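You operate a simulated robot arm through the tools that you are given. There is no shell and no other tool. Be economical: measure what you need, move in short steps, check, and stop when the job is done.

You run a simulated two-armed robot. Do the job below in one go: nothing can be reset, and whatever is moved stays where it is left.

Task
Sand the old paint off the shelf board, then sweep up the sawdust.
Fine: the light board skids under the pad, so it is held steady with the other hand; pad and brush go back where they stood. Set down upright: sanding pad, bench brush. What is to be rubbed or washed off counts as gone when no trace of it is left.

It is judged by the outcome, as a careful person would: the job done as asked, and still so three seconds after it is handed in. It fails if anything else is knocked over, pushed out of place, dropped, spilled or broken.

Robot
Two 6-joint arms with two-finger parallel grippers on one trunk, on a base that drives. Base frame: it is fixed to the floor where the robot stands at the start and does not move with it; the origin is under the middle of the robot, x ahead of it, y to its left, z up; the surface under the hand at the start is at about z = 720. Units: mm, degrees, N and s.
The left shoulder is at the start at [60, 187, 1072], the right one opposite. With the tool pointing down near the work surface each hand reaches from about 160 to 600 mm from the robot's upright axis, wherever it stands, measured 20 degrees to its own side. Places, roughly: sawdust [500, -200, 700]. Payload 1.57 kg a hand.
The TCP of each hand is the grasp point between the finger pads, 30 mm short of the fingertips. In the tool frame z runs along the fingers and y along their closing line. Largest opening 110 mm; finger width 24, thickness 12; the body of the gripper, 48 by 112 mm, starts 78 mm behind the TCP.
Orientation is that of the tool frame in the base frame, as a unit quaternion [w, x, y, z]. With the fingers straight down and closing along the base's y, the tool's x points along the base's -x, its y along +y and its z along -z.

Tools
- The arms move only by the tool play_rows. It takes "left_steps", "right_steps" or both (then of equal length, played together; a hand with none holds still); each is a list of rows, each a list of 7 numbers: the shift along the base's x, y, z in mm, then the turn, a rotation vector about the base's x, y, z in degrees, then the closure in counts, from 0 (fully open) to 255 (shut). In form: [[dx, dy, dz, rx, ry, rz, grip], ...]. A call has 1 to 10 rows; each row shifts and turns the commanded pose from where the row before left it. Each row takes 0.2 s and may step no farther than 50 mm and 8.6 degrees from the row before; otherwise, or with a gripper value out of range, the whole call is refused. A pose out of reach is approached as far as the arm can. The call stops where the force on the tool passes 50 N (or 10 N more than at its start, if that is more) or the arm is blocked; 0.2 s more then pass. Each finger travels about 153 mm/s and halts on what it meets, pressing with about 39 N; the grip force reading is that of the motor and also rises with nothing between the fingers. The clock runs only during rows and for 0.2 s after the last one: add rows that do not move to give the fingers time. It gives the time, the measured TCP pose, the force on the tool (base axes), the opening and the grip force at its end, in the units of the frame above (readings bear some noise), with the torque about the TCP (base axes, N m) and any sound that the robot's microphone picked up.
- Cameras (640 x 400 px; columns grow to the right, rows downward): "scene" is now at [-10.2, -4.4, 1602]; the picture's right is [-0.06, -1.00, 0.00], its down [-0.85, 0.05, -0.53] and it looks along [0.52, -0.03, -0.85] (base axes); focal length 281 px, centre (320, 200). "left" rides on the left gripper at [70, -16, -141] in its tool frame; the picture's right is [0.23, 0.97, 0.00], its down [-0.85, 0.20, -0.48] and it looks along [-0.47, 0.11, 0.88] (tool axes); focal length 222 px, centre (320, 200). "right" rides on the right gripper at [70, 16, -141] in its tool frame; the picture's right is [-0.23, 0.97, 0.00], its down [-0.86, -0.20, -0.48] and it looks along [-0.47, -0.11, 0.88] (tool axes); focal length 222 px, centre (320, 200). There is no depth. A picture from a camera that has moved, and an enlarged one, comes with that camera's place and axes in the base frame and with its lens. The place of the scene camera against the robot may be out by one fixed shift of up to 25 mm in any direction.
- grab_frame(camera): a new picture of that camera. It takes no simulated time.
- slide_trunk(by): slides the trunk up (or, below 0, down) by that many mm; the arms and the scene camera ride with it, the base frame stays. It gives what a move gives, with no picture.
- base_move(legs): drives the robot by 1 to 6 legs, each [ahead, left, turn to the left] in mm, mm and degrees, along the robot's own axes; the way and the turn of a leg run together, so that a leg with both is an arc; at most 1500 mm and 180 degrees a leg. The arms and the cameras ride along, it lands a little off, and it stops where it bumps. It gives what a move gives.
- turn_head(pan, tilt): turns the head with the scene camera to pan (to the left, within 86 degrees either way) and tilt (down, from -29 to 69), counted from straight ahead of the robot. It gives what a move gives.
- enlarge(camera, box): a new picture of the part [left, top, right, bottom] of that camera's present view, enlarged. It takes no simulated time.
- finish_job(): hands the job in; it is judged then, once.

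Work in short steps. Places have to be worked out from the pictures, the camera data and where the tool is seen: move nearer, look again, correct. Check each grasp and each placing, and mend what went wrong. You have 120 turns and 108 pictures in all, those below and enlarged ones among them. Open the grippers and draw the arms clear of the work before you hand the job in, unless the task says otherwise; then end with one line.

The tools are called after "Request:" as a command line: name --argument value ..., lists and objects as JSON in quotes. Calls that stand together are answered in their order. play_rows: Moves the arms, as the interface text tells. Its arguments: {"type":"object","properties":{"left_steps":{"type":"array"},"right_steps":{"type":"array"}},"required":[]} The other tools are called the same way: slide_trunk (by) slides the trunk up or down; base_move (legs) drives the base; turn_head (pan, tilt) turns the head that bears the scene camera; grab_frame (camera) takes a picture; enlarge (camera, box) takes an enlarged picture of a part of a camera's view; finish_job () hands the job in.

At the start:

```text
time_s: 0.0
left_tcp_pos: [490.7, 251.0, 1073.8]
left_tool_rot: [-0.001, 0.0, 1.0, 0.0]
left_contact_force: [0.6, -0.7, 0.2]
left_moment: [0.0, 0.01, 0.02]
left_width: 109.8
left_grip_force: 0.0
right_tcp_pos: [329.4, -97.8, 1049.6]
right_tool_rot: [0.0, 0.001, 1.0, 0.0]
right_contact_force: [0.7, 0.6, -0.8]
right_moment: [-0.03, 0.0, 0.0]
right_width: 110.1
right_grip_force: 0.1
trunk travel left (down, up): [-700.0, 290.0]
robot x, y, heading: [-2.7, 1.6, -0.0]
head pan, tilt: [-3.3, 58.3]
```

scene: 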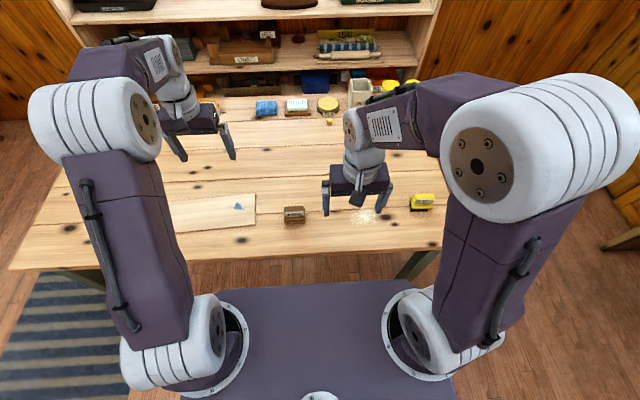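
right: 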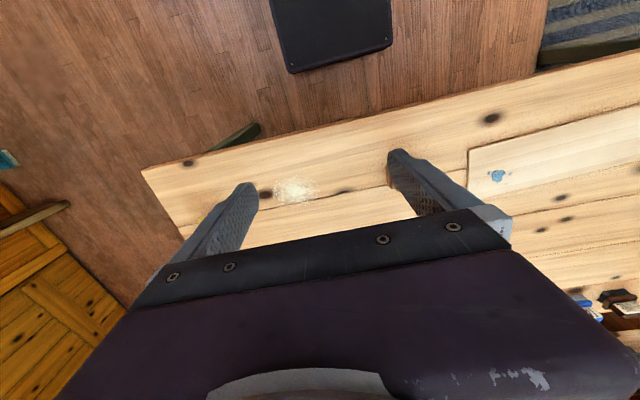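
left: 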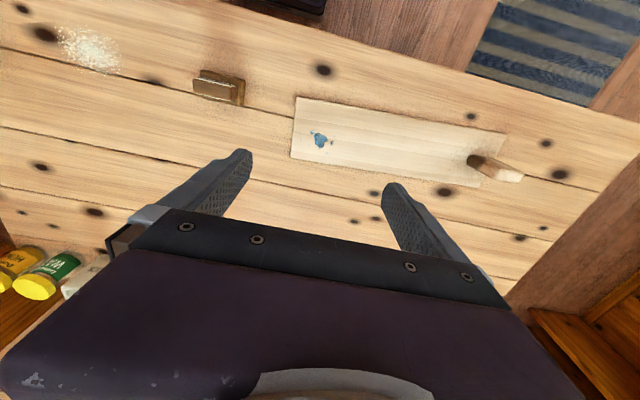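

I begin by looking closer at the bench to identify the pad, brush, board, paint and sawdust.

Request:
enlarge --camera "scene" --box '[160, 170, 320, 270]'

Request:
enlarge --camera "scene" --box '[300, 150, 460, 250]'

Request:
enlarge --camera "left" --box '[280, 80, 540, 240]'

Request:
enlarge --camera "scene" --box '[200, 20, 440, 170]'

```text
4.00 times, centred on (240, 220) of scene
camera zoom: at [-10.2, -4.4, 1602.0], right [-0.06, -1.0, 0.0], down [-0.85, 0.05, -0.53], along [0.52, -0.03, -0.85], focal length 1123 px, centre (640, 120)
```

zoom: 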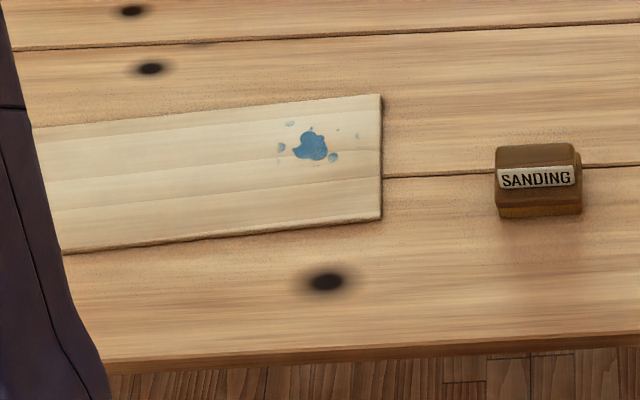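

```text
4.00 times, centred on (380, 200) of scene
camera zoom: at [-10.2, -4.4, 1602.0], right [-0.06, -1.0, 0.0], down [-0.85, 0.05, -0.53], along [0.52, -0.03, -0.85], focal length 1123 px, centre (80, 200)
```

zoom: 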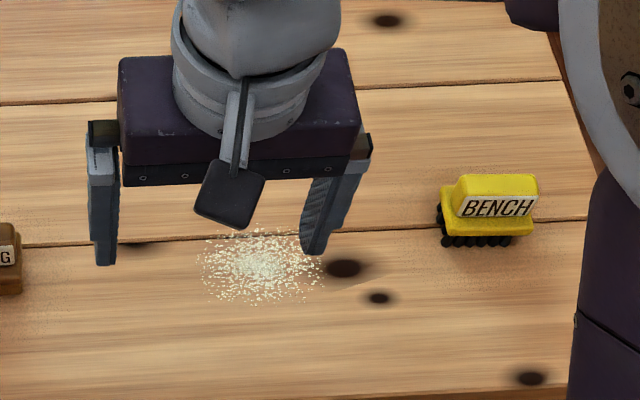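

```text
2.46 times, centred on (410, 160) of left
camera zoom: at [421.7, 235.7, 1216.3], right [-0.23, 0.97, 0.0], down [0.85, 0.2, 0.48], along [0.47, 0.11, -0.88], focal length 547 px, centre (98, 298)
```

zoom: 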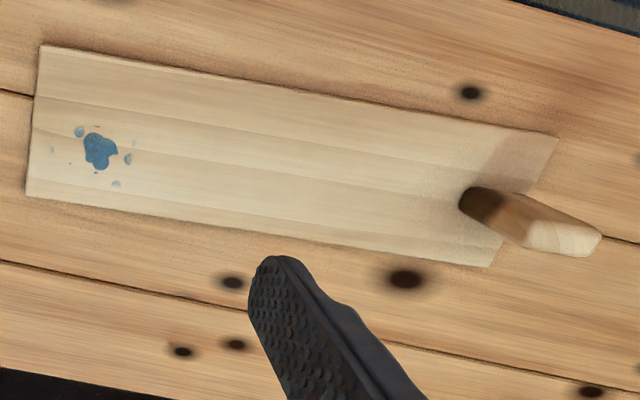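

```text
2.67 times, centred on (320, 95) of scene
camera zoom: at [-10.2, -4.4, 1602.0], right [-0.06, -1.0, 0.0], down [-0.85, 0.05, -0.53], along [0.52, -0.03, -0.85], focal length 749 px, centre (320, 480)
```

zoom: 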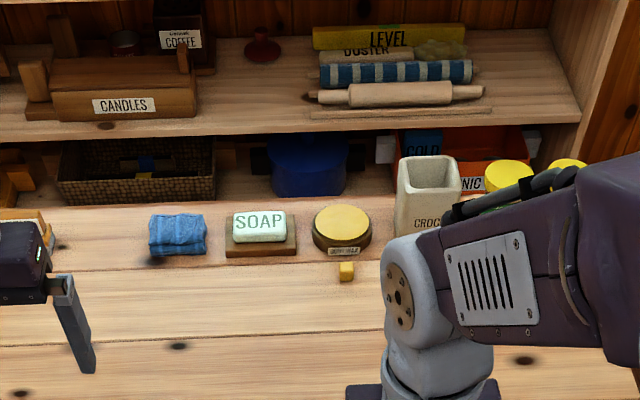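

The pad (labelled SANDING) is near [480, 58], the yellow bench brush near [490, -400], the paint near [537, 264] and a post stands at the board's left end near [495, 600]. I drive left so that both hands can reach the board, then look again.

Request:
base_move --legs '[[0, 320, 0]]'

Request:
turn_head --pan 12 --tilt 55

Request:
grab_frame --camera "scene"

Request:
grab_frame --camera "left"

Request:
grab_frame --camera "right"

```text
time_s: 2.2
left_tcp_pos: [492.1, 574.3, 1074.4]
left_tool_rot: [0.0, 0.0, 1.0, 0.0]
left_contact_force: [0.6, 0.2, -0.7]
left_moment: [0.02, -0.03, 0.0]
left_width: 110.2
left_grip_force: 0.0
right_tcp_pos: [330.0, 226.5, 1050.0]
right_tool_rot: [0.001, 0.0, 1.0, 0.0]
right_contact_force: [-0.6, 0.3, 0.0]
right_moment: [-0.02, 0.0, 0.02]
right_width: 110.0
right_grip_force: 0.0
trunk travel left (down, up): [-700.0, 290.0]
robot x, y, heading: [-1.7, 324.3, 0.2]
head pan, tilt: [-3.3, 58.3]
```

```text
time_s: 2.9
left_tcp_pos: [491.8, 576.0, 1074.3]
left_tool_rot: [0.0, 0.0, 1.0, 0.0]
left_contact_force: [0.1, -0.7, 0.8]
left_moment: [0.04, 0.03, 0.02]
left_width: 109.9
left_grip_force: 0.0
right_tcp_pos: [330.3, 225.7, 1050.0]
right_tool_rot: [0.0, 0.001, 1.0, 0.0]
right_contact_force: [0.6, 0.1, -0.3]
right_moment: [0.0, 0.02, 0.0]
right_width: 109.7
right_grip_force: 0.1
trunk travel left (down, up): [-700.0, 290.0]
robot x, y, heading: [0.7, 324.2, -0.1]
head pan, tilt: [12.0, 55.0]
```

```text
100 pictures are left
camera scene: at [-7.9, 339.6, 1606.0], right [0.21, -0.98, 0.0], down [-0.8, -0.17, -0.57], along [0.56, 0.12, -0.82], focal length 281 px, centre (320, 200)
```

scene: 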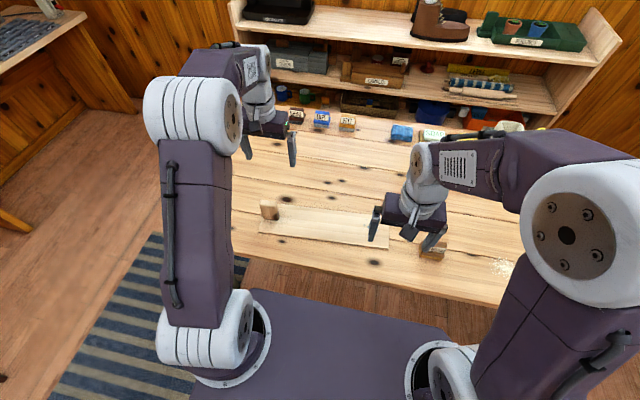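

```text
99 pictures are left
camera left: at [422.0, 560.3, 1216.2], right [-0.23, 0.97, 0.0], down [0.86, 0.2, 0.48], along [0.47, 0.11, -0.88], focal length 222 px, centre (320, 200)
```

left: 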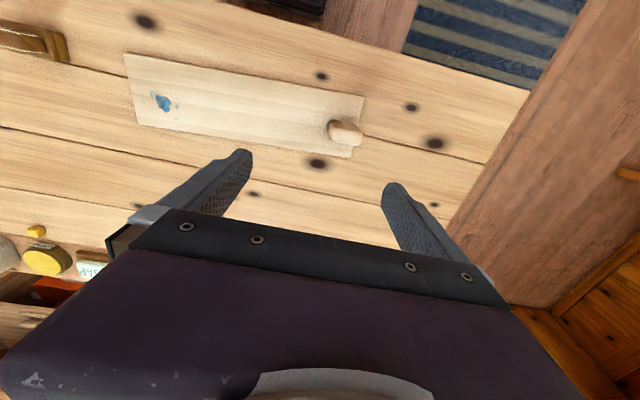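

```text
98 pictures are left
camera right: at [258.5, 243.4, 1191.1], right [0.23, 0.97, 0.0], down [0.85, -0.2, 0.48], along [0.47, -0.11, -0.88], focal length 222 px, centre (320, 200)
```

right: 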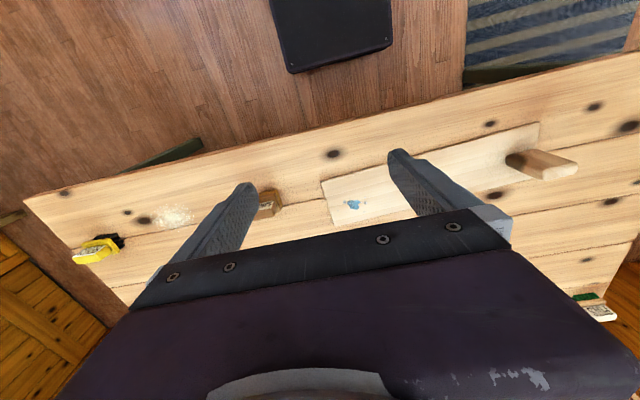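

Request:
enlarge --camera "left" --box '[110, 40, 400, 180]'

Request:
enlarge --camera "scene" --box '[230, 180, 410, 290]'

Request:
enlarge --camera "right" --box '[60, 180, 300, 290]'

```text
2.21 times, centred on (255, 110) of left
camera zoom: at [422.0, 560.3, 1216.2], right [-0.23, 0.97, 0.0], down [0.86, 0.2, 0.48], along [0.47, 0.11, -0.88], focal length 490 px, centre (463, 399)
```

zoom: 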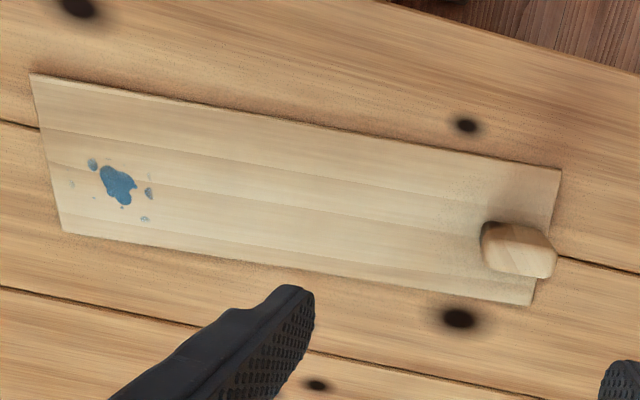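

```text
3.56 times, centred on (320, 235) of scene
camera zoom: at [-7.9, 339.6, 1606.0], right [0.21, -0.98, 0.0], down [-0.8, -0.17, -0.57], along [0.56, 0.12, -0.82], focal length 998 px, centre (320, 76)
```

zoom: 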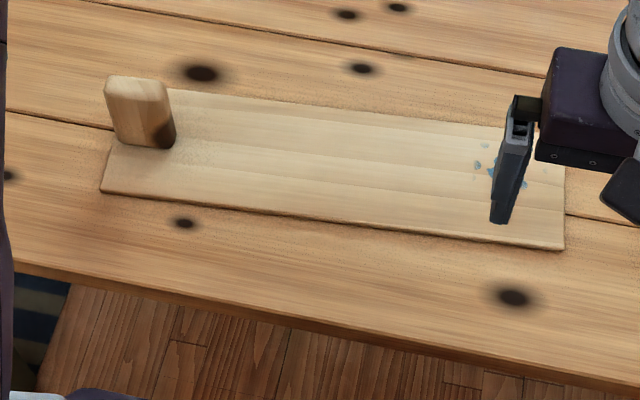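

```text
2.67 times, centred on (180, 235) of right
camera zoom: at [258.5, 243.4, 1191.1], right [0.23, 0.97, 0.0], down [0.85, -0.2, 0.48], along [0.47, -0.11, -0.88], focal length 592 px, centre (693, 107)
```

zoom: 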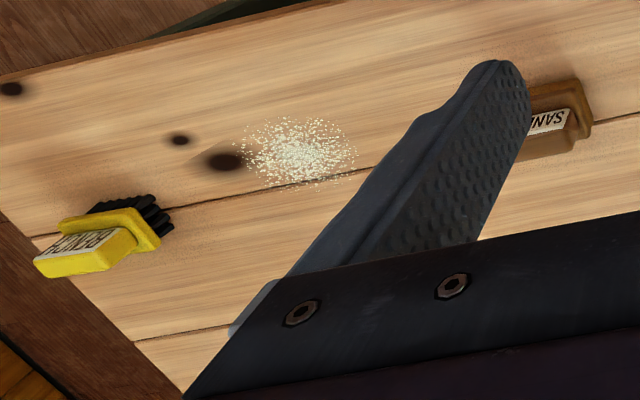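

The board (yawed about 4°) lies from y≈205 to 655, with a graspable post near [491, 627], top z≈820; paint spans x 515–565, y 222–295. I bring the left hand over the post and the right hand over the pad for a nearer look.

Request:
play_rows --left_steps '[[0, 8.7, -25.7, 0, 0, 0.7, 0], [0, 8.7, -25.7, 0, 0, 0.7, 0], [0, 8.7, -25.7, 0, 0, 0.7, 0], [0, 8.7, -25.7, 0, 0, 0.7, 0], [0, 8.7, -25.7, 0, 0, 0.7, 0], [0, 8.7, -25.7, 0, 0, 0.7, 0], [0, 0, 0, 0, 0, 0, 0]]' --right_steps '[[25, -28.5, -28, 0, 0, 0, 0], [25, -28.5, -28, 0, 0, 0, 0], [25, -28.5, -28, 0, 0, 0, 0], [25, -28.5, -28, 0, 0, 0, 0], [25, -28.5, -28, 0, 0, 0, 0], [25, -28.5, -28, 0, 0, 0, 0], [0, 0, 0, 0, 0, 0, 0]]'

Request:
grab_frame --camera "left"

Request:
grab_frame --camera "right"

Request:
grab_frame --camera "scene"

```text
time_s: 4.5
left_tcp_pos: [488.5, 627.6, 920.6]
left_tool_rot: [0.001, -0.037, 0.999, 0.0]
left_contact_force: [-0.4, -0.2, -0.4]
left_moment: [-0.04, -0.03, -0.02]
left_width: 110.1
left_grip_force: 0.0
right_tcp_pos: [475.4, 51.3, 883.5]
right_tool_rot: [0.001, 0.0, 1.0, 0.0]
right_contact_force: [0.4, -0.8, -0.6]
right_moment: [-0.04, -0.07, 0.0]
right_width: 109.9
right_grip_force: 0.1
trunk travel left (down, up): [-700.0, 290.0]
robot x, y, heading: [1.6, 322.6, -0.1]
head pan, tilt: [12.0, 55.0]
```

```text
94 pictures are left
camera left: at [420.4, 607.6, 1062.5], right [-0.3, 0.95, 0.0], down [0.84, 0.26, 0.48], along [0.46, 0.14, -0.88], focal length 222 px, centre (320, 200)
```

left: 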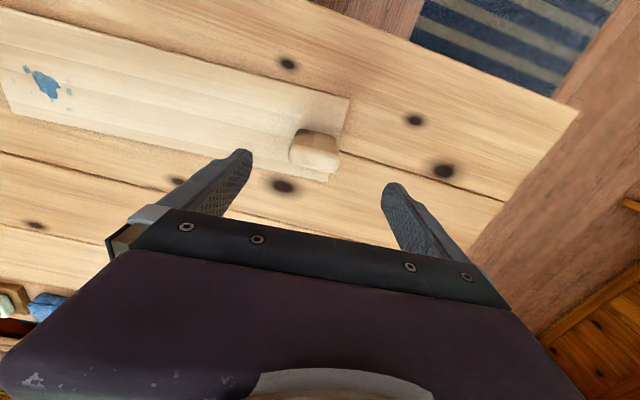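

```text
93 pictures are left
camera right: at [404.7, 68.3, 1024.3], right [0.23, 0.97, 0.0], down [0.85, -0.2, 0.48], along [0.47, -0.11, -0.88], focal length 222 px, centre (320, 200)
```

right: 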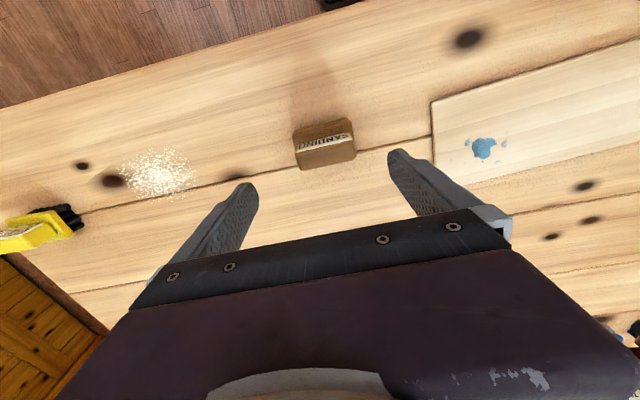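

```text
92 pictures are left
camera scene: at [-9.1, 339.7, 1606.1], right [0.21, -0.98, 0.0], down [-0.8, -0.17, -0.57], along [0.56, 0.12, -0.82], focal length 281 px, centre (320, 200)
```

scene: 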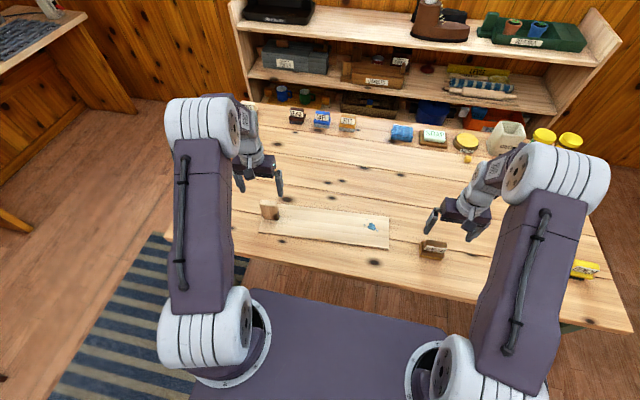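

Now a close look at the pad, the post and the brush.

Request:
enlarge --camera "right" --box '[270, 100, 390, 180]'

Request:
enlarge --camera "left" --box '[260, 90, 380, 200]'

Request:
enlarge --camera "scene" --box '[400, 220, 480, 280]'

```text
5.00 times, centred on (330, 140) of right
camera zoom: at [404.7, 68.3, 1024.3], right [0.23, 0.97, 0.0], down [0.85, -0.2, 0.48], along [0.47, -0.11, -0.88], focal length 1111 px, centre (270, 500)
```

zoom: 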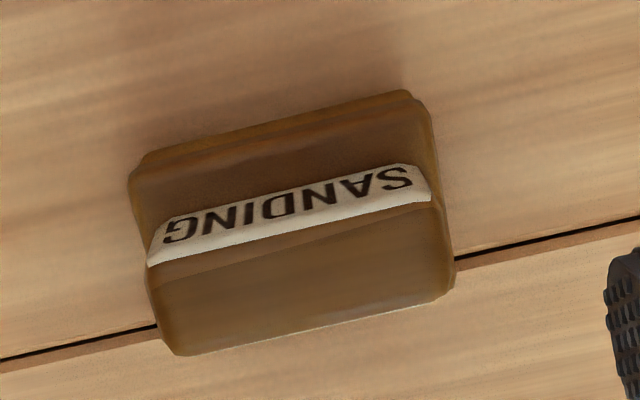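

```text
3.64 times, centred on (320, 145) of left
camera zoom: at [420.4, 607.6, 1062.5], right [-0.3, 0.95, 0.0], down [0.84, 0.26, 0.48], along [0.46, 0.14, -0.88], focal length 808 px, centre (320, 400)
```

zoom: 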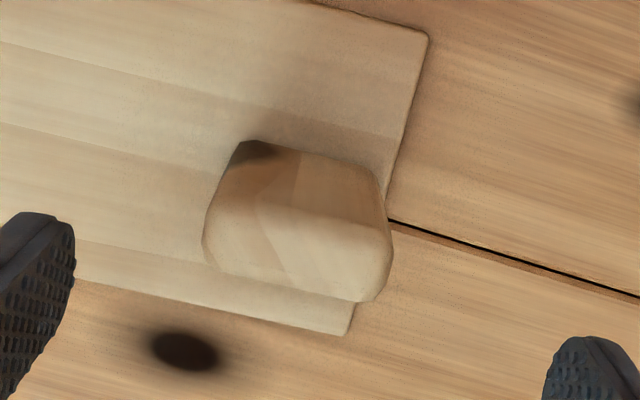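

```text
6.67 times, centred on (440, 250) of scene
camera zoom: at [-9.1, 339.7, 1606.1], right [0.21, -0.98, 0.0], down [-0.8, -0.17, -0.57], along [0.56, 0.12, -0.82], focal length 1872 px, centre (-480, -133)
```

zoom: 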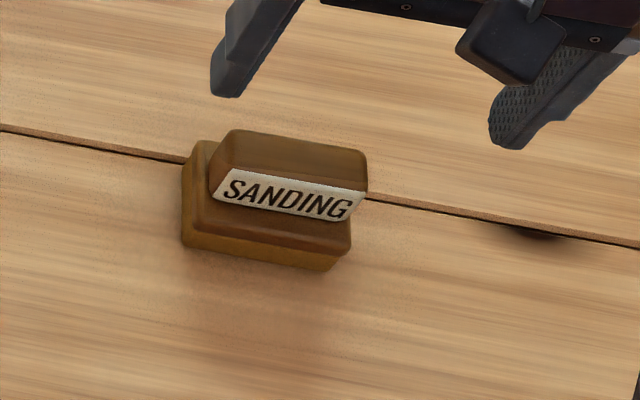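

The pad handle is about 67 mm wide along y, centred near [487, 58]; the post centre is near [500, 624], about 57 mm wide. Both hands go down around their targets, still open.

Request:
play_rows --left_steps '[[2.9, -0.9, -30, 0, 0, 0, 0], [2.9, -0.9, -30, 0, 0, 0, 0], [2.9, -0.9, -30, 0, 0, 0, 0], [2.9, -0.9, -30, 0, 0, 0, 0], [0, 0, 0, 0, 0, 0, 0]]' --right_steps '[[2.9, 1.6, -27, 0, 0, 0, 0], [2.9, 1.6, -27, 0, 0, 0, 0], [2.9, 1.6, -27, 0, 0, 0, 0], [2.9, 1.6, -27, 0, 0, 0, 0], [0, 0, 0, 0, 0, 0, 0]]'

Request:
grab_frame --camera "left"

Request:
grab_frame --camera "right"

Request:
grab_frame --camera "scene"

```text
time_s: 5.7
left_tcp_pos: [501.1, 624.1, 800.2]
left_tool_rot: [0.0, -0.037, 0.999, 0.0]
left_contact_force: [-0.2, 0.6, -0.2]
left_moment: [0.01, 0.03, 0.01]
left_width: 110.0
left_grip_force: 0.0
right_tcp_pos: [488.8, 59.3, 773.4]
right_tool_rot: [0.0, -0.001, 1.0, 0.0]
right_contact_force: [0.4, 1.0, 1.3]
right_moment: [0.0, 0.0, 0.0]
right_width: 109.8
right_grip_force: 0.1
trunk travel left (down, up): [-700.0, 290.0]
robot x, y, heading: [-0.8, 322.0, 0.1]
head pan, tilt: [12.0, 55.0]
```

```text
88 pictures are left
camera left: at [433.5, 604.1, 942.3], right [-0.3, 0.95, 0.0], down [0.84, 0.26, 0.48], along [0.46, 0.14, -0.88], focal length 222 px, centre (320, 200)
```

left: 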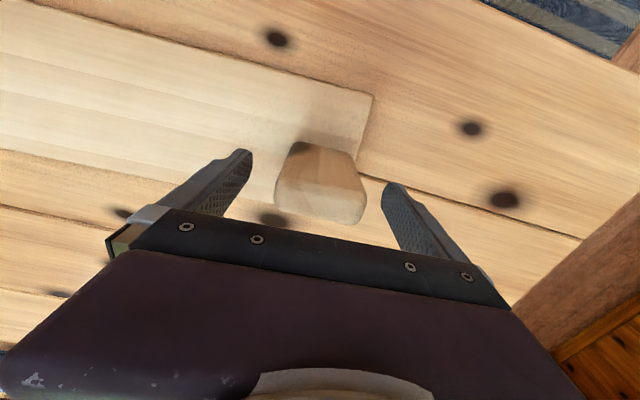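

```text
87 pictures are left
camera right: at [417.8, 74.9, 914.2], right [0.23, 0.97, 0.0], down [0.85, -0.2, 0.48], along [0.47, -0.11, -0.88], focal length 222 px, centre (320, 200)
```

right: 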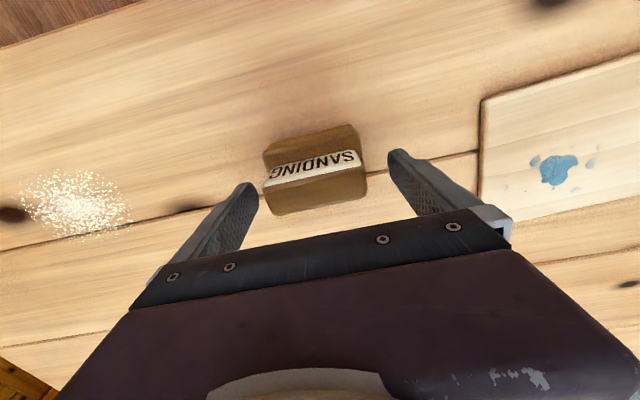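

```text
86 pictures are left
camera scene: at [-9.0, 339.2, 1606.1], right [0.21, -0.98, 0.0], down [-0.8, -0.17, -0.57], along [0.56, 0.12, -0.82], focal length 281 px, centre (320, 200)
```

scene: 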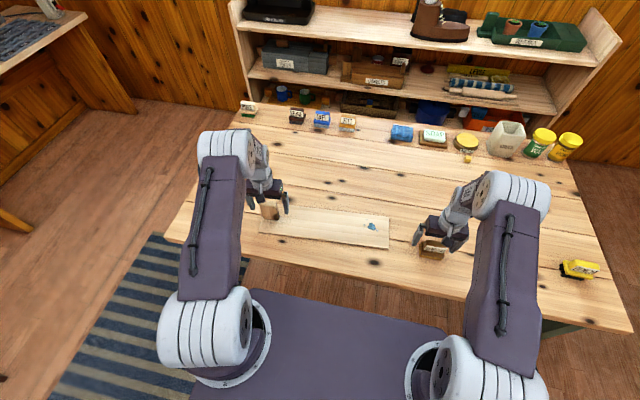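

I measure the pad from this nearer view to triangulate its height, and the post too.

Request:
enlarge --camera "right" --box '[250, 110, 390, 220]'

Request:
enlarge --camera "left" --box '[230, 130, 400, 240]'

Request:
enlarge --camera "scene" --box '[400, 200, 480, 270]'

```text
3.64 times, centred on (320, 165) of right
camera zoom: at [417.8, 74.9, 914.2], right [0.23, 0.97, 0.0], down [0.85, -0.2, 0.48], along [0.47, -0.11, -0.88], focal length 808 px, centre (320, 327)
```

zoom: 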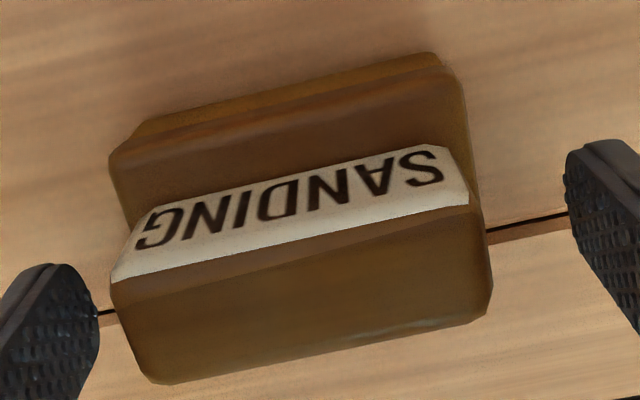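

```text
3.64 times, centred on (315, 185) of left
camera zoom: at [433.5, 604.1, 942.3], right [-0.3, 0.95, 0.0], down [0.84, 0.26, 0.48], along [0.46, 0.14, -0.88], focal length 808 px, centre (338, 254)
```

zoom: 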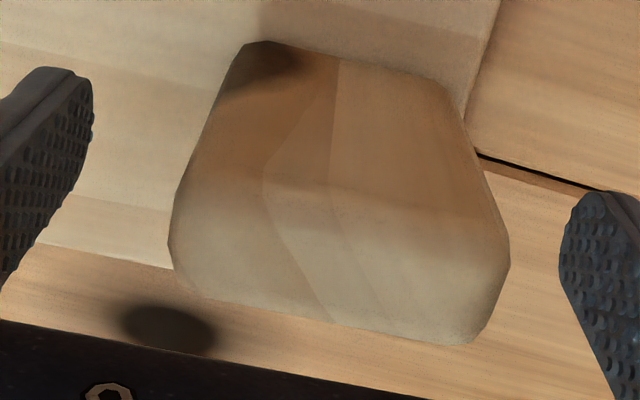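

```text
5.71 times, centred on (440, 235) of scene
camera zoom: at [-9.0, 339.2, 1606.1], right [0.21, -0.98, 0.0], down [-0.8, -0.17, -0.57], along [0.56, 0.12, -0.82], focal length 1605 px, centre (-366, 0)
```

zoom: 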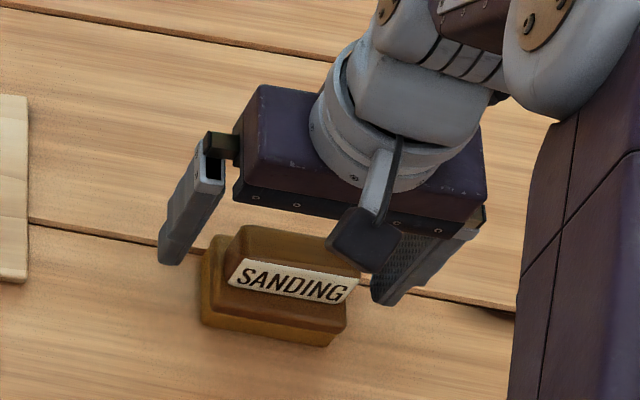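

Pad handle: x 476–499, y 20–90, top z≈770; post centred about [498, 623.5], top z≈827. I correct both hands and close on the pad and the post.

Request:
play_rows --left_steps '[[-3, -0.5, -10, 0, 0, 0, 0], [0, 0, -10, 0, 0, 0, 0], [0, 0, 0, 0, 0, 0, 0], [0, 0, 0, 0, 0, 0, 255], [0, 0, 0, 0, 0, 0, 255], [0, 0, 0, 0, 0, 0, 255]]' --right_steps '[[-1, -4, -2, 0, 0, 0, 0], [0, 0, -2, 0, 0, 0, 0], [0, 0, 0, 0, 0, 0, 0], [0, 0, 0, 0, 0, 0, 255], [0, 0, 0, 0, 0, 0, 255], [0, 0, 0, 0, 0, 0, 255]]'

Request:
grab_frame --camera "left"

Request:
grab_frame --camera "right"

```text
time_s: 7.1
left_tcp_pos: [499.4, 624.0, 781.1]
left_tool_rot: [0.001, -0.036, 0.999, -0.001]
left_contact_force: [-0.4, 0.8, 0.4]
left_moment: [-0.1, -0.21, -0.19]
left_width: 59.8
left_grip_force: 39.3
right_tcp_pos: [489.5, 56.1, 768.1]
right_tool_rot: [0.0, 0.0, 1.0, -0.001]
right_contact_force: [-0.5, -0.6, -0.2]
right_moment: [0.01, -0.02, -0.01]
right_width: 73.8
right_grip_force: 38.9
trunk travel left (down, up): [-700.0, 290.0]
robot x, y, heading: [-2.0, 322.3, 0.2]
head pan, tilt: [12.0, 55.0]
```

```text
82 pictures are left
camera left: at [431.8, 602.9, 922.7], right [-0.3, 0.95, 0.0], down [0.84, 0.26, 0.48], along [0.46, 0.14, -0.88], focal length 222 px, centre (320, 200)
```

left: 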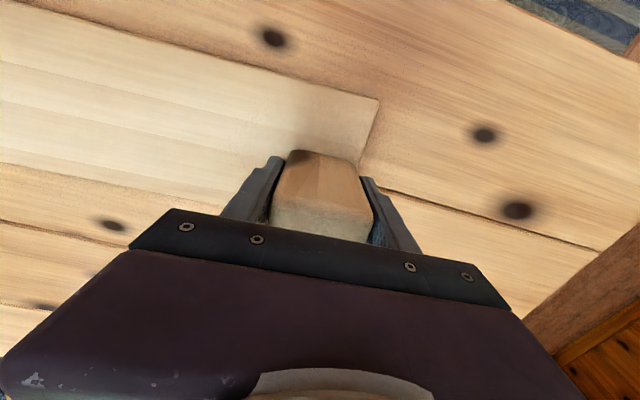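

```text
81 pictures are left
camera right: at [418.8, 73.2, 910.0], right [0.23, 0.97, 0.0], down [0.85, -0.2, 0.48], along [0.47, -0.11, -0.88], focal length 222 px, centre (320, 200)
```

right: 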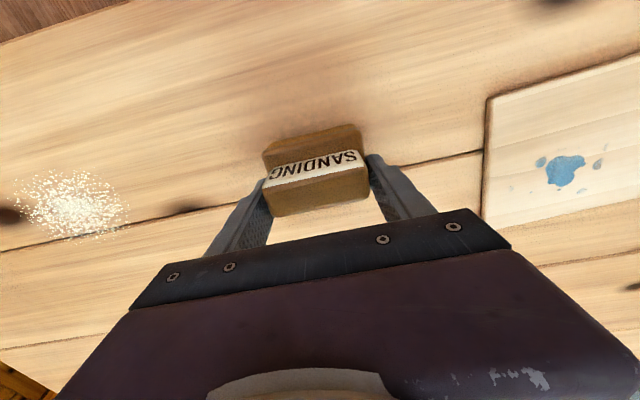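

Both grips hold (post 60 mm, pad 74 mm). I lift the pad and carry it over the paint, hovering above the board.

Request:
play_rows --right_steps '[[0, 0, 20, 0, 0, 0, 255], [0, 0, 40, 0, 0, 0, 255], [9, 42, 0, 0, 0, 0, 255], [9, 42, 0, 0, 0, 0, 255], [9, 42, 0, 0, 0, 0, 255], [9, 42, 0, 0, 0, 0, 255], [9, 40, 0, 0, 0, 0, 255], [0, 0, -15, 0, 0, 0, 255], [0, 0, 0, 0, 0, 0, 255]]'

Request:
grab_frame --camera "right"

Request:
grab_frame --camera "scene"

```text
time_s: 9.1
left_tcp_pos: [499.5, 623.2, 781.6]
left_tool_rot: [0.0, -0.037, 0.999, 0.0]
left_contact_force: [-0.4, -1.0, 0.4]
left_moment: [-0.26, -0.21, -0.06]
left_width: 59.9
left_grip_force: 39.4
right_tcp_pos: [534.3, 264.4, 814.9]
right_tool_rot: [0.0, 0.0, 1.0, 0.0]
right_contact_force: [0.2, 0.0, -1.3]
right_moment: [0.01, 0.0, 0.01]
right_width: 74.2
right_grip_force: 38.3
trunk travel left (down, up): [-700.0, 290.0]
robot x, y, heading: [0.5, 329.3, -0.0]
head pan, tilt: [12.0, 55.0]
```

```text
80 pictures are left
camera right: at [463.6, 281.7, 955.3], right [0.23, 0.97, 0.0], down [0.85, -0.2, 0.48], along [0.47, -0.11, -0.88], focal length 222 px, centre (320, 200)
```

right: 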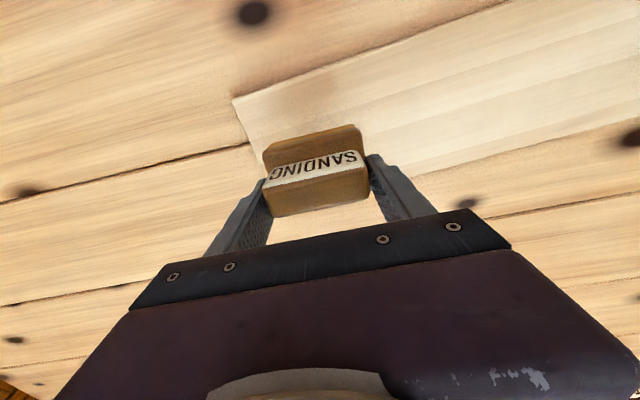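

```text
79 pictures are left
camera scene: at [-7.8, 339.2, 1606.0], right [0.21, -0.98, 0.0], down [-0.8, -0.17, -0.57], along [0.56, 0.12, -0.82], focal length 281 px, centre (320, 200)
```

scene: 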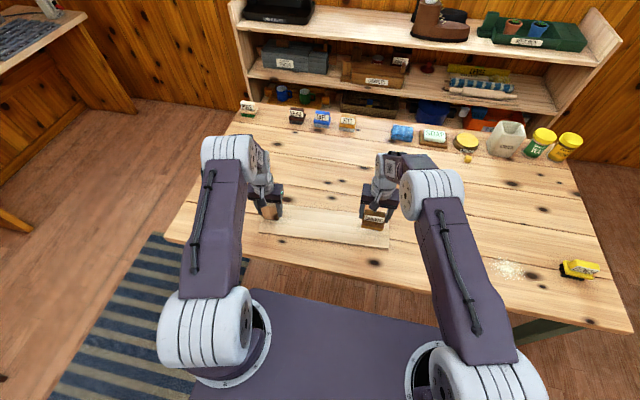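

The pad hovers over the paint. I lower it in small steps to find the contact height.

Request:
play_rows --right_steps '[[0, 0, -14, 0, 0, 0, 255], [0, 0, -8, 0, 0, 0, 255], [0, 0, -4, 0, 0, 0, 255], [0, 0, -3, 0, 0, 0, 255], [0, 0, -2, 0, 0, 0, 255]]'

```text
time_s: 10.3
left_tcp_pos: [499.6, 623.4, 781.8]
left_tool_rot: [0.0, -0.037, 0.999, 0.0]
left_contact_force: [0.9, -0.7, 0.8]
left_moment: [-0.23, -0.22, -0.12]
left_width: 60.1
left_grip_force: 38.9
right_tcp_pos: [535.2, 264.5, 784.8]
right_tool_rot: [-0.001, 0.0, 1.0, 0.001]
right_contact_force: [-0.2, -0.6, -0.8]
right_moment: [-0.02, -0.02, -0.02]
right_width: 74.2
right_grip_force: 38.8
trunk travel left (down, up): [-700.0, 290.0]
robot x, y, heading: [3.9, 326.2, 0.0]
head pan, tilt: [12.0, 55.0]
```

No contact yet at 784.8; I continue down in finer steps.

Request:
play_rows --right_steps '[[0, 0, -1.5, 0, 0, 0, 255], [0, 0, -1.5, 0, 0, 0, 255], [0, 0, -1, 0, 0, 0, 255]]'

```text
time_s: 11.1
left_tcp_pos: [498.9, 622.8, 781.7]
left_tool_rot: [0.0, -0.035, 0.999, 0.0]
left_contact_force: [-0.7, 0.3, 0.2]
left_moment: [-0.18, -0.22, -0.27]
left_width: 59.9
left_grip_force: 39.1
right_tcp_pos: [535.7, 264.9, 780.3]
right_tool_rot: [0.001, 0.001, 1.0, 0.0]
right_contact_force: [0.2, -0.1, -0.8]
right_moment: [-0.03, 0.02, 0.01]
right_width: 74.1
right_grip_force: 39.1
trunk travel left (down, up): [-700.0, 290.0]
robot x, y, heading: [1.0, 325.3, 0.1]
head pan, tilt: [12.0, 55.0]
```

Still free at 780; a few more small steps.

Request:
play_rows --right_steps '[[0, 0, -1, 0, 0, 0, 255], [0, 0, -1, 0, 0, 0, 255], [0, 0, -1, 0, 0, 0, 255]]'

```text
time_s: 11.9
left_tcp_pos: [500.5, 623.1, 780.2]
left_tool_rot: [0.001, -0.037, 0.999, 0.001]
left_contact_force: [0.9, 0.7, -1.0]
left_moment: [0.34, -0.17, 0.01]
left_width: 59.8
left_grip_force: 39.2
right_tcp_pos: [534.5, 264.7, 778.5]
right_tool_rot: [0.001, 0.0, 1.0, 0.0]
right_contact_force: [-0.8, -2.4, 5.6]
right_moment: [-0.08, 0.18, 0.08]
right_width: 74.1
right_grip_force: 39.0
trunk travel left (down, up): [-700.0, 290.0]
robot x, y, heading: [-0.9, 325.0, -0.1]
head pan, tilt: [12.0, 55.0]
```

Contact with about 6 N. I press slightly more and make the first sanding strokes.

Request:
play_rows --right_steps '[[0, 0, -1, 0, 0, 0, 255], [0, 14, 0, 0, 0, 0, 255], [0, 10, 0, 0, 0, 0, 255], [-10, -14, 0, 0, 0, 0, 255], [0, -16, 0, 0, 0, 0, 255], [0, -16, 0, 0, 0, 0, 255], [12, 15, 0, 0, 0, 0, 255], [0, 15, 0, 0, 0, 0, 255], [0, 15, 0, 0, 0, 0, 255], [0, 0, 0, 0, 0, 0, 255]]'

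```text
time_s: 14.1
left_tcp_pos: [498.8, 624.3, 781.9]
left_tool_rot: [0.002, -0.038, 0.999, -0.001]
left_contact_force: [1.4, 14.5, 0.2]
left_moment: [0.13, -0.97, 1.14]
left_width: 59.6
left_grip_force: 39.2
right_tcp_pos: [533.5, 288.3, 778.9]
right_tool_rot: [0.0, 0.0, 1.0, -0.001]
right_contact_force: [0.4, -8.1, 10.1]
right_moment: [-0.86, 0.1, 0.04]
right_width: 74.1
right_grip_force: 38.9
trunk travel left (down, up): [-700.0, 290.0]
robot x, y, heading: [-2.3, 323.6, 0.0]
head pan, tilt: [12.0, 55.0]
```

About 10 N down, strokes run well and the board holds. I continue across the far side.

Request:
play_rows --right_steps '[[9, -15, 0, 0, 0, 0, 255], [0, -15, 0, 0, 0, 0, 255], [0, -15, 0, 0, 0, 0, 255], [9, 15, 0, 0, 0, 0, 255], [0, 15, 0, 0, 0, 0, 255], [0, 15, 0, 0, 0, 0, 255], [-10, -15, 0, 0, 0, 0, 255], [0, -15, 0, 0, 0, 0, 255], [0, -15, 0, 0, 0, 0, 255], [0, 0, 0, 0, 0, 0, 255]]'

Request:
play_rows --right_steps '[[-10, 15, 0, 0, 0, 0, 255], [0, 15, 0, 0, 0, 0, 255], [0, 15, 0, 0, 0, 0, 255], [-10, -15, 0, 0, 0, 0, 255], [0, -15, 0, 0, 0, 0, 255], [0, -15, 0, 0, 0, 0, 255], [0, 15, 0, 0, 0, 0, 255], [0, 7, 10, 0, 0, 0, 255], [0, 0, 25, 0, 0, 0, 255], [0, 0, 0, 0, 0, 0, 255]]'

Request:
play_rows --right_steps '[[-15, -40, 10, 0, 0, 0, 255], [-10, -40, 10, 0, 0, 0, 255], [0, -40, 0, 0, 0, 0, 255], [0, 0, 0, 0, 0, 0, 255]]'

Request:
grab_frame --camera "right"

Request:
grab_frame --camera "scene"

```text
time_s: 16.3
left_tcp_pos: [499.1, 623.2, 780.6]
left_tool_rot: [0.0, -0.037, 0.999, -0.001]
left_contact_force: [2.6, -19.1, -3.5]
left_moment: [0.79, -0.38, 0.28]
left_width: 60.0
left_grip_force: 38.8
right_tcp_pos: [545.2, 244.7, 776.4]
right_tool_rot: [0.001, 0.001, 1.0, 0.0]
right_contact_force: [0.2, 18.9, 23.2]
right_moment: [0.05, 0.08, -0.05]
right_width: 73.9
right_grip_force: 38.7
trunk travel left (down, up): [-700.0, 290.0]
robot x, y, heading: [-1.2, 321.3, 0.1]
head pan, tilt: [12.0, 55.0]
```

```text
time_s: 18.5
left_tcp_pos: [500.2, 622.5, 781.3]
left_tool_rot: [0.002, -0.037, 0.999, 0.001]
left_contact_force: [-0.4, 1.1, 2.8]
left_moment: [-0.33, -0.36, 0.39]
left_width: 59.9
left_grip_force: 39.2
right_tcp_pos: [525.0, 266.0, 809.9]
right_tool_rot: [-0.001, 0.0, 1.0, -0.001]
right_contact_force: [0.3, -0.1, -1.6]
right_moment: [-0.02, -0.03, 0.0]
right_width: 74.2
right_grip_force: 39.3
trunk travel left (down, up): [-700.0, 290.0]
robot x, y, heading: [1.4, 325.8, -0.0]
head pan, tilt: [12.0, 55.0]
```

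```text
time_s: 19.5
left_tcp_pos: [499.2, 623.0, 780.5]
left_tool_rot: [0.0, -0.036, 0.999, 0.0]
left_contact_force: [-1.0, 0.4, 4.0]
left_moment: [-0.15, -0.34, -0.03]
left_width: 59.7
left_grip_force: 38.7
right_tcp_pos: [498.8, 145.2, 830.7]
right_tool_rot: [0.0, -0.001, 1.0, 0.0]
right_contact_force: [0.5, -0.8, -0.5]
right_moment: [0.01, -0.01, -0.01]
right_width: 74.3
right_grip_force: 38.8
trunk travel left (down, up): [-700.0, 290.0]
robot x, y, heading: [-5.0, 324.5, -0.1]
head pan, tilt: [12.0, 55.0]
```

```text
78 pictures are left
camera right: at [427.8, 162.7, 971.6], right [0.23, 0.97, 0.0], down [0.85, -0.2, 0.48], along [0.47, -0.11, -0.88], focal length 222 px, centre (320, 200)
```

right: 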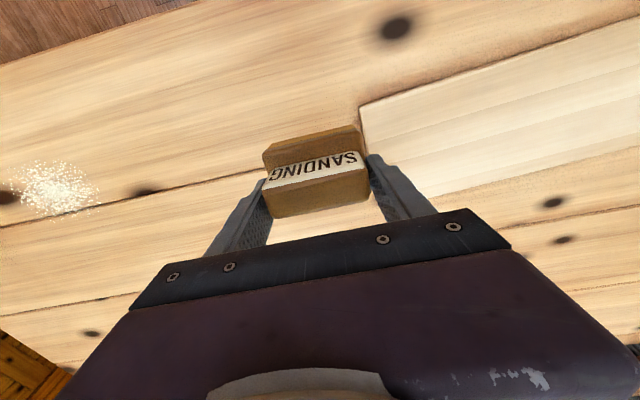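

```text
77 pictures are left
camera scene: at [-8.8, 338.8, 1606.1], right [0.21, -0.98, 0.0], down [-0.8, -0.17, -0.57], along [0.56, 0.12, -0.82], focal length 281 px, centre (320, 200)
```

scene: 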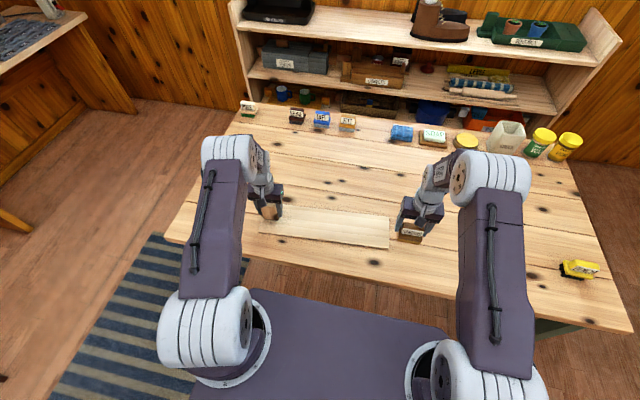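

The paint looks gone; I zoom in for any remaining trace.

Request:
enlarge --camera "right" --box '[350, 80, 550, 205]'

Request:
enlarge --camera "scene" --box '[340, 205, 420, 255]'

Request:
enlarge --camera "scene" --box '[440, 140, 620, 290]'

```text
3.20 times, centred on (450, 142) of right
camera zoom: at [427.8, 162.7, 971.6], right [0.23, 0.97, 0.0], down [0.85, -0.2, 0.48], along [0.47, -0.11, -0.88], focal length 711 px, centre (-96, 384)
```

zoom: 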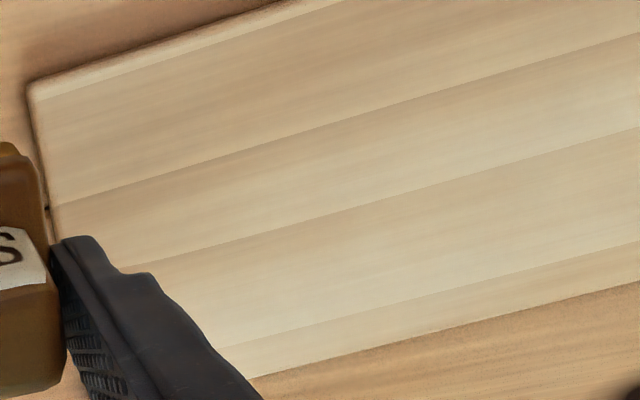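

```text
8.00 times, centred on (380, 230) of scene
camera zoom: at [-8.8, 338.8, 1606.1], right [0.21, -0.98, 0.0], down [-0.8, -0.17, -0.57], along [0.56, 0.12, -0.82], focal length 2246 px, centre (-160, -40)
```

zoom: 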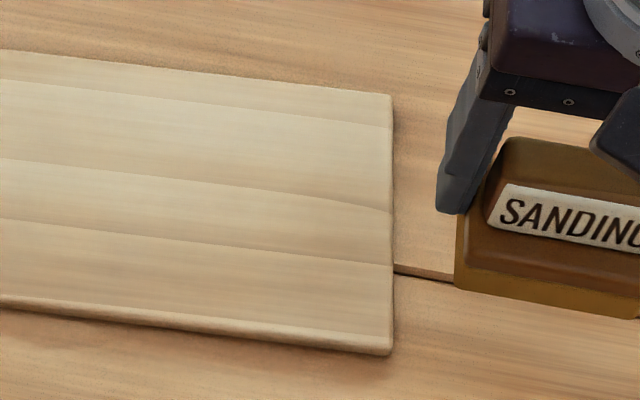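

```text
2.67 times, centred on (530, 215) of scene
camera zoom: at [-8.8, 338.8, 1606.1], right [0.21, -0.98, 0.0], down [-0.8, -0.17, -0.57], along [0.56, 0.12, -0.82], focal length 749 px, centre (-240, 160)
```

zoom: 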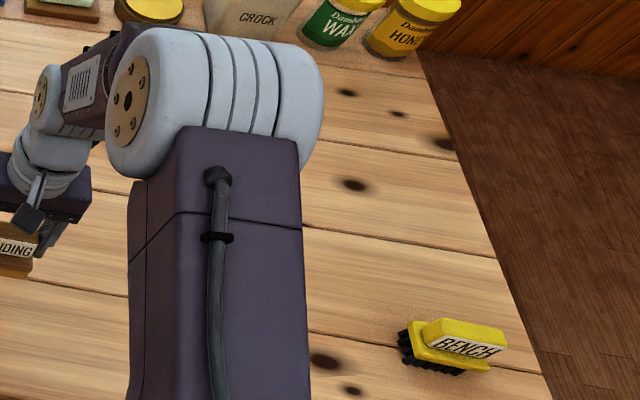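

No trace of paint is left. I carry the pad back exactly to where it stood (−10, −88, −61 from here).

Request:
play_rows --right_steps '[[-5, -44, 0, 0, 0, 0, 255], [-5, -44, 0, 0, 0, 0, 255], [0, 0, -30, 0, 0, 0, 255], [0, 0, -20, 0, 0, 0, 255], [0, 0, -6, 0, 0, 0, 255], [0, 0, -3, 0, 0, 0, 255], [0, 0, 0, 0, 0, 0, 255]]'

```text
time_s: 21.1
left_tcp_pos: [498.2, 621.9, 781.1]
left_tool_rot: [0.0, -0.038, 0.999, 0.001]
left_contact_force: [-3.4, -1.1, 2.1]
left_moment: [-0.2, -0.21, -0.32]
left_width: 59.9
left_grip_force: 39.0
right_tcp_pos: [490.0, 56.9, 772.5]
right_tool_rot: [0.0, 0.0, 1.0, 0.0]
right_contact_force: [0.8, 0.2, -0.5]
right_moment: [0.0, -0.02, 0.04]
right_width: 74.2
right_grip_force: 39.1
trunk travel left (down, up): [-700.0, 290.0]
robot x, y, heading: [-1.2, 323.7, -0.0]
head pan, tilt: [12.0, 55.0]
```

Still 2–3 mm above the table; I lower on in 1 mm steps.

Request:
play_rows --right_steps '[[0, 0, -1, 0, 0, 0, 255], [0, 0, -1, 0, 0, 0, 255], [0, 0, -0.8, 0, 0, 0, 255], [0, 0, 0, 0, 0, 0, 255]]'

```text
time_s: 22.1
left_tcp_pos: [499.1, 622.3, 781.5]
left_tool_rot: [-0.001, -0.036, 0.999, 0.0]
left_contact_force: [-1.9, -0.7, 3.3]
left_moment: [-0.31, -0.22, -0.36]
left_width: 59.9
left_grip_force: 39.0
right_tcp_pos: [490.8, 55.9, 769.6]
right_tool_rot: [0.0, 0.0, 1.0, 0.0]
right_contact_force: [-0.9, 0.1, -1.0]
right_moment: [0.01, 0.04, 0.01]
right_width: 74.1
right_grip_force: 38.8
trunk travel left (down, up): [-700.0, 290.0]
robot x, y, heading: [-0.1, 324.7, 0.0]
head pan, tilt: [12.0, 55.0]
```

Request:
play_rows --right_steps '[[0, 0, -1, 0, 0, 0, 255], [0, 0, -0.7, 0, 0, 0, 255], [0, 0, 0, 0, 0, 0, 255]]'

```text
time_s: 22.9
left_tcp_pos: [499.2, 621.9, 781.1]
left_tool_rot: [0.001, -0.037, 0.999, 0.0]
left_contact_force: [0.1, -1.6, 1.1]
left_moment: [0.16, -0.16, -0.08]
left_width: 59.8
left_grip_force: 39.2
right_tcp_pos: [490.8, 57.5, 768.3]
right_tool_rot: [0.0, 0.0, 1.0, -0.001]
right_contact_force: [1.8, -1.7, 2.5]
right_moment: [-0.23, -0.12, 0.01]
right_width: 74.0
right_grip_force: 38.7
trunk travel left (down, up): [-700.0, 290.0]
robot x, y, heading: [-1.6, 326.0, -0.3]
head pan, tilt: [12.0, 55.0]
```

Pad touches the table. I open both hands and rise clear.

Request:
play_rows --left_steps '[[0, 0, 0, 0, 0, 0, 0], [0, 0, 0, 0, 0, 0, 0], [0, 0, 0, 0, 0, 0, 0], [0, 0, 30, 0, 0, 0, 0], [0, 0, 40, 0, 0, 0, 0], [0, 0, 40, 0, 0, 0, 0], [0, 0, 40, 0, 0, 0, 0], [0, 0, 0, 0, 0, 0, 0]]' --right_steps '[[0, 0, 0, 0, 0, 0, 0], [0, 0, 0, 0, 0, 0, 0], [0, 0, 0, 0, 0, 0, 0], [0, 0, 30, 0, 0, 0, 0], [0, 0, 40, 0, 0, 0, 0], [0, 0, 40, 0, 0, 0, 0], [0, 0, 40, 0, 0, 0, 0], [0, 0, 0, 0, 0, 0, 0]]'

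Request:
grab_frame --camera "left"

Request:
grab_frame --camera "right"

```text
time_s: 24.7
left_tcp_pos: [504.0, 622.9, 929.3]
left_tool_rot: [-0.001, -0.036, 0.999, 0.0]
left_contact_force: [-0.1, -0.1, -0.4]
left_moment: [0.01, 0.04, 0.02]
left_width: 110.0
left_grip_force: 0.1
right_tcp_pos: [490.2, 61.1, 917.4]
right_tool_rot: [-0.001, 0.0, 1.0, 0.0]
right_contact_force: [0.1, -0.2, -0.5]
right_moment: [0.0, 0.04, -0.01]
right_width: 109.9
right_grip_force: 0.1
trunk travel left (down, up): [-700.0, 290.0]
robot x, y, heading: [3.0, 324.4, -0.0]
head pan, tilt: [12.0, 55.0]
```

```text
73 pictures are left
camera left: at [435.2, 602.2, 1072.4], right [-0.3, 0.95, 0.0], down [0.84, 0.26, 0.48], along [0.46, 0.14, -0.88], focal length 222 px, centre (320, 200)
```

left: 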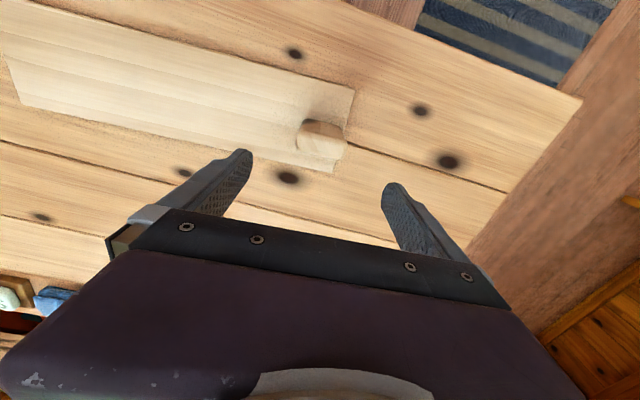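

```text
72 pictures are left
camera right: at [419.2, 77.7, 1059.0], right [0.23, 0.97, 0.0], down [0.86, -0.2, 0.48], along [0.46, -0.11, -0.88], focal length 222 px, centre (320, 200)
```

right: 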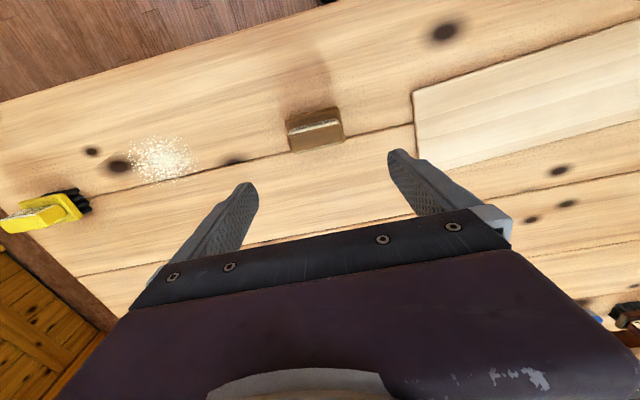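

I check the pad stands flat and then measure the brush.

Request:
enlarge --camera "right" --box '[255, 90, 375, 170]'

Request:
enlarge --camera "right" --box '[0, 120, 200, 250]'

```text
5.00 times, centred on (315, 130) of right
camera zoom: at [419.2, 77.7, 1059.0], right [0.23, 0.97, 0.0], down [0.86, -0.2, 0.48], along [0.46, -0.11, -0.88], focal length 1111 px, centre (345, 550)
```

zoom: 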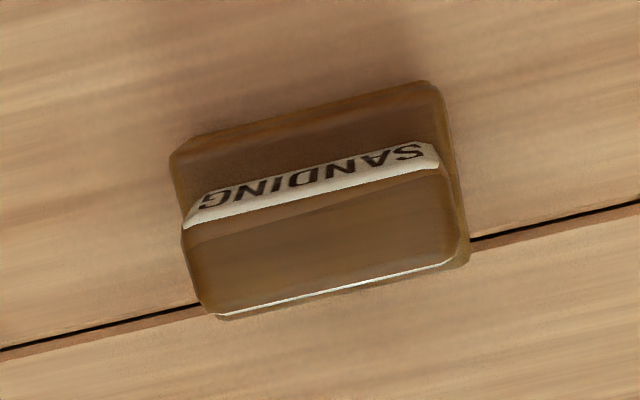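

```text
3.08 times, centred on (100, 185) of right
camera zoom: at [419.2, 77.7, 1059.0], right [0.23, 0.97, 0.0], down [0.86, -0.2, 0.48], along [0.46, -0.11, -0.88], focal length 684 px, centre (997, 246)
```

zoom: 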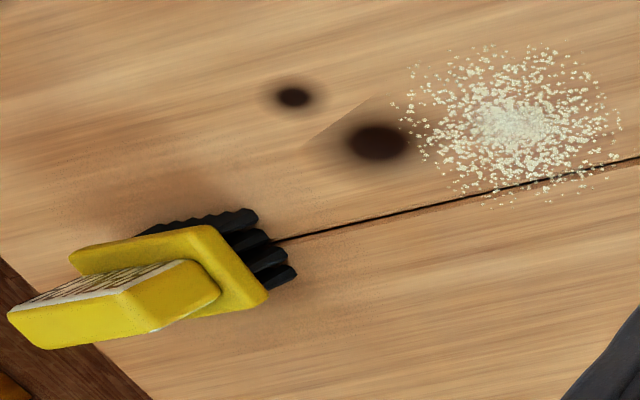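

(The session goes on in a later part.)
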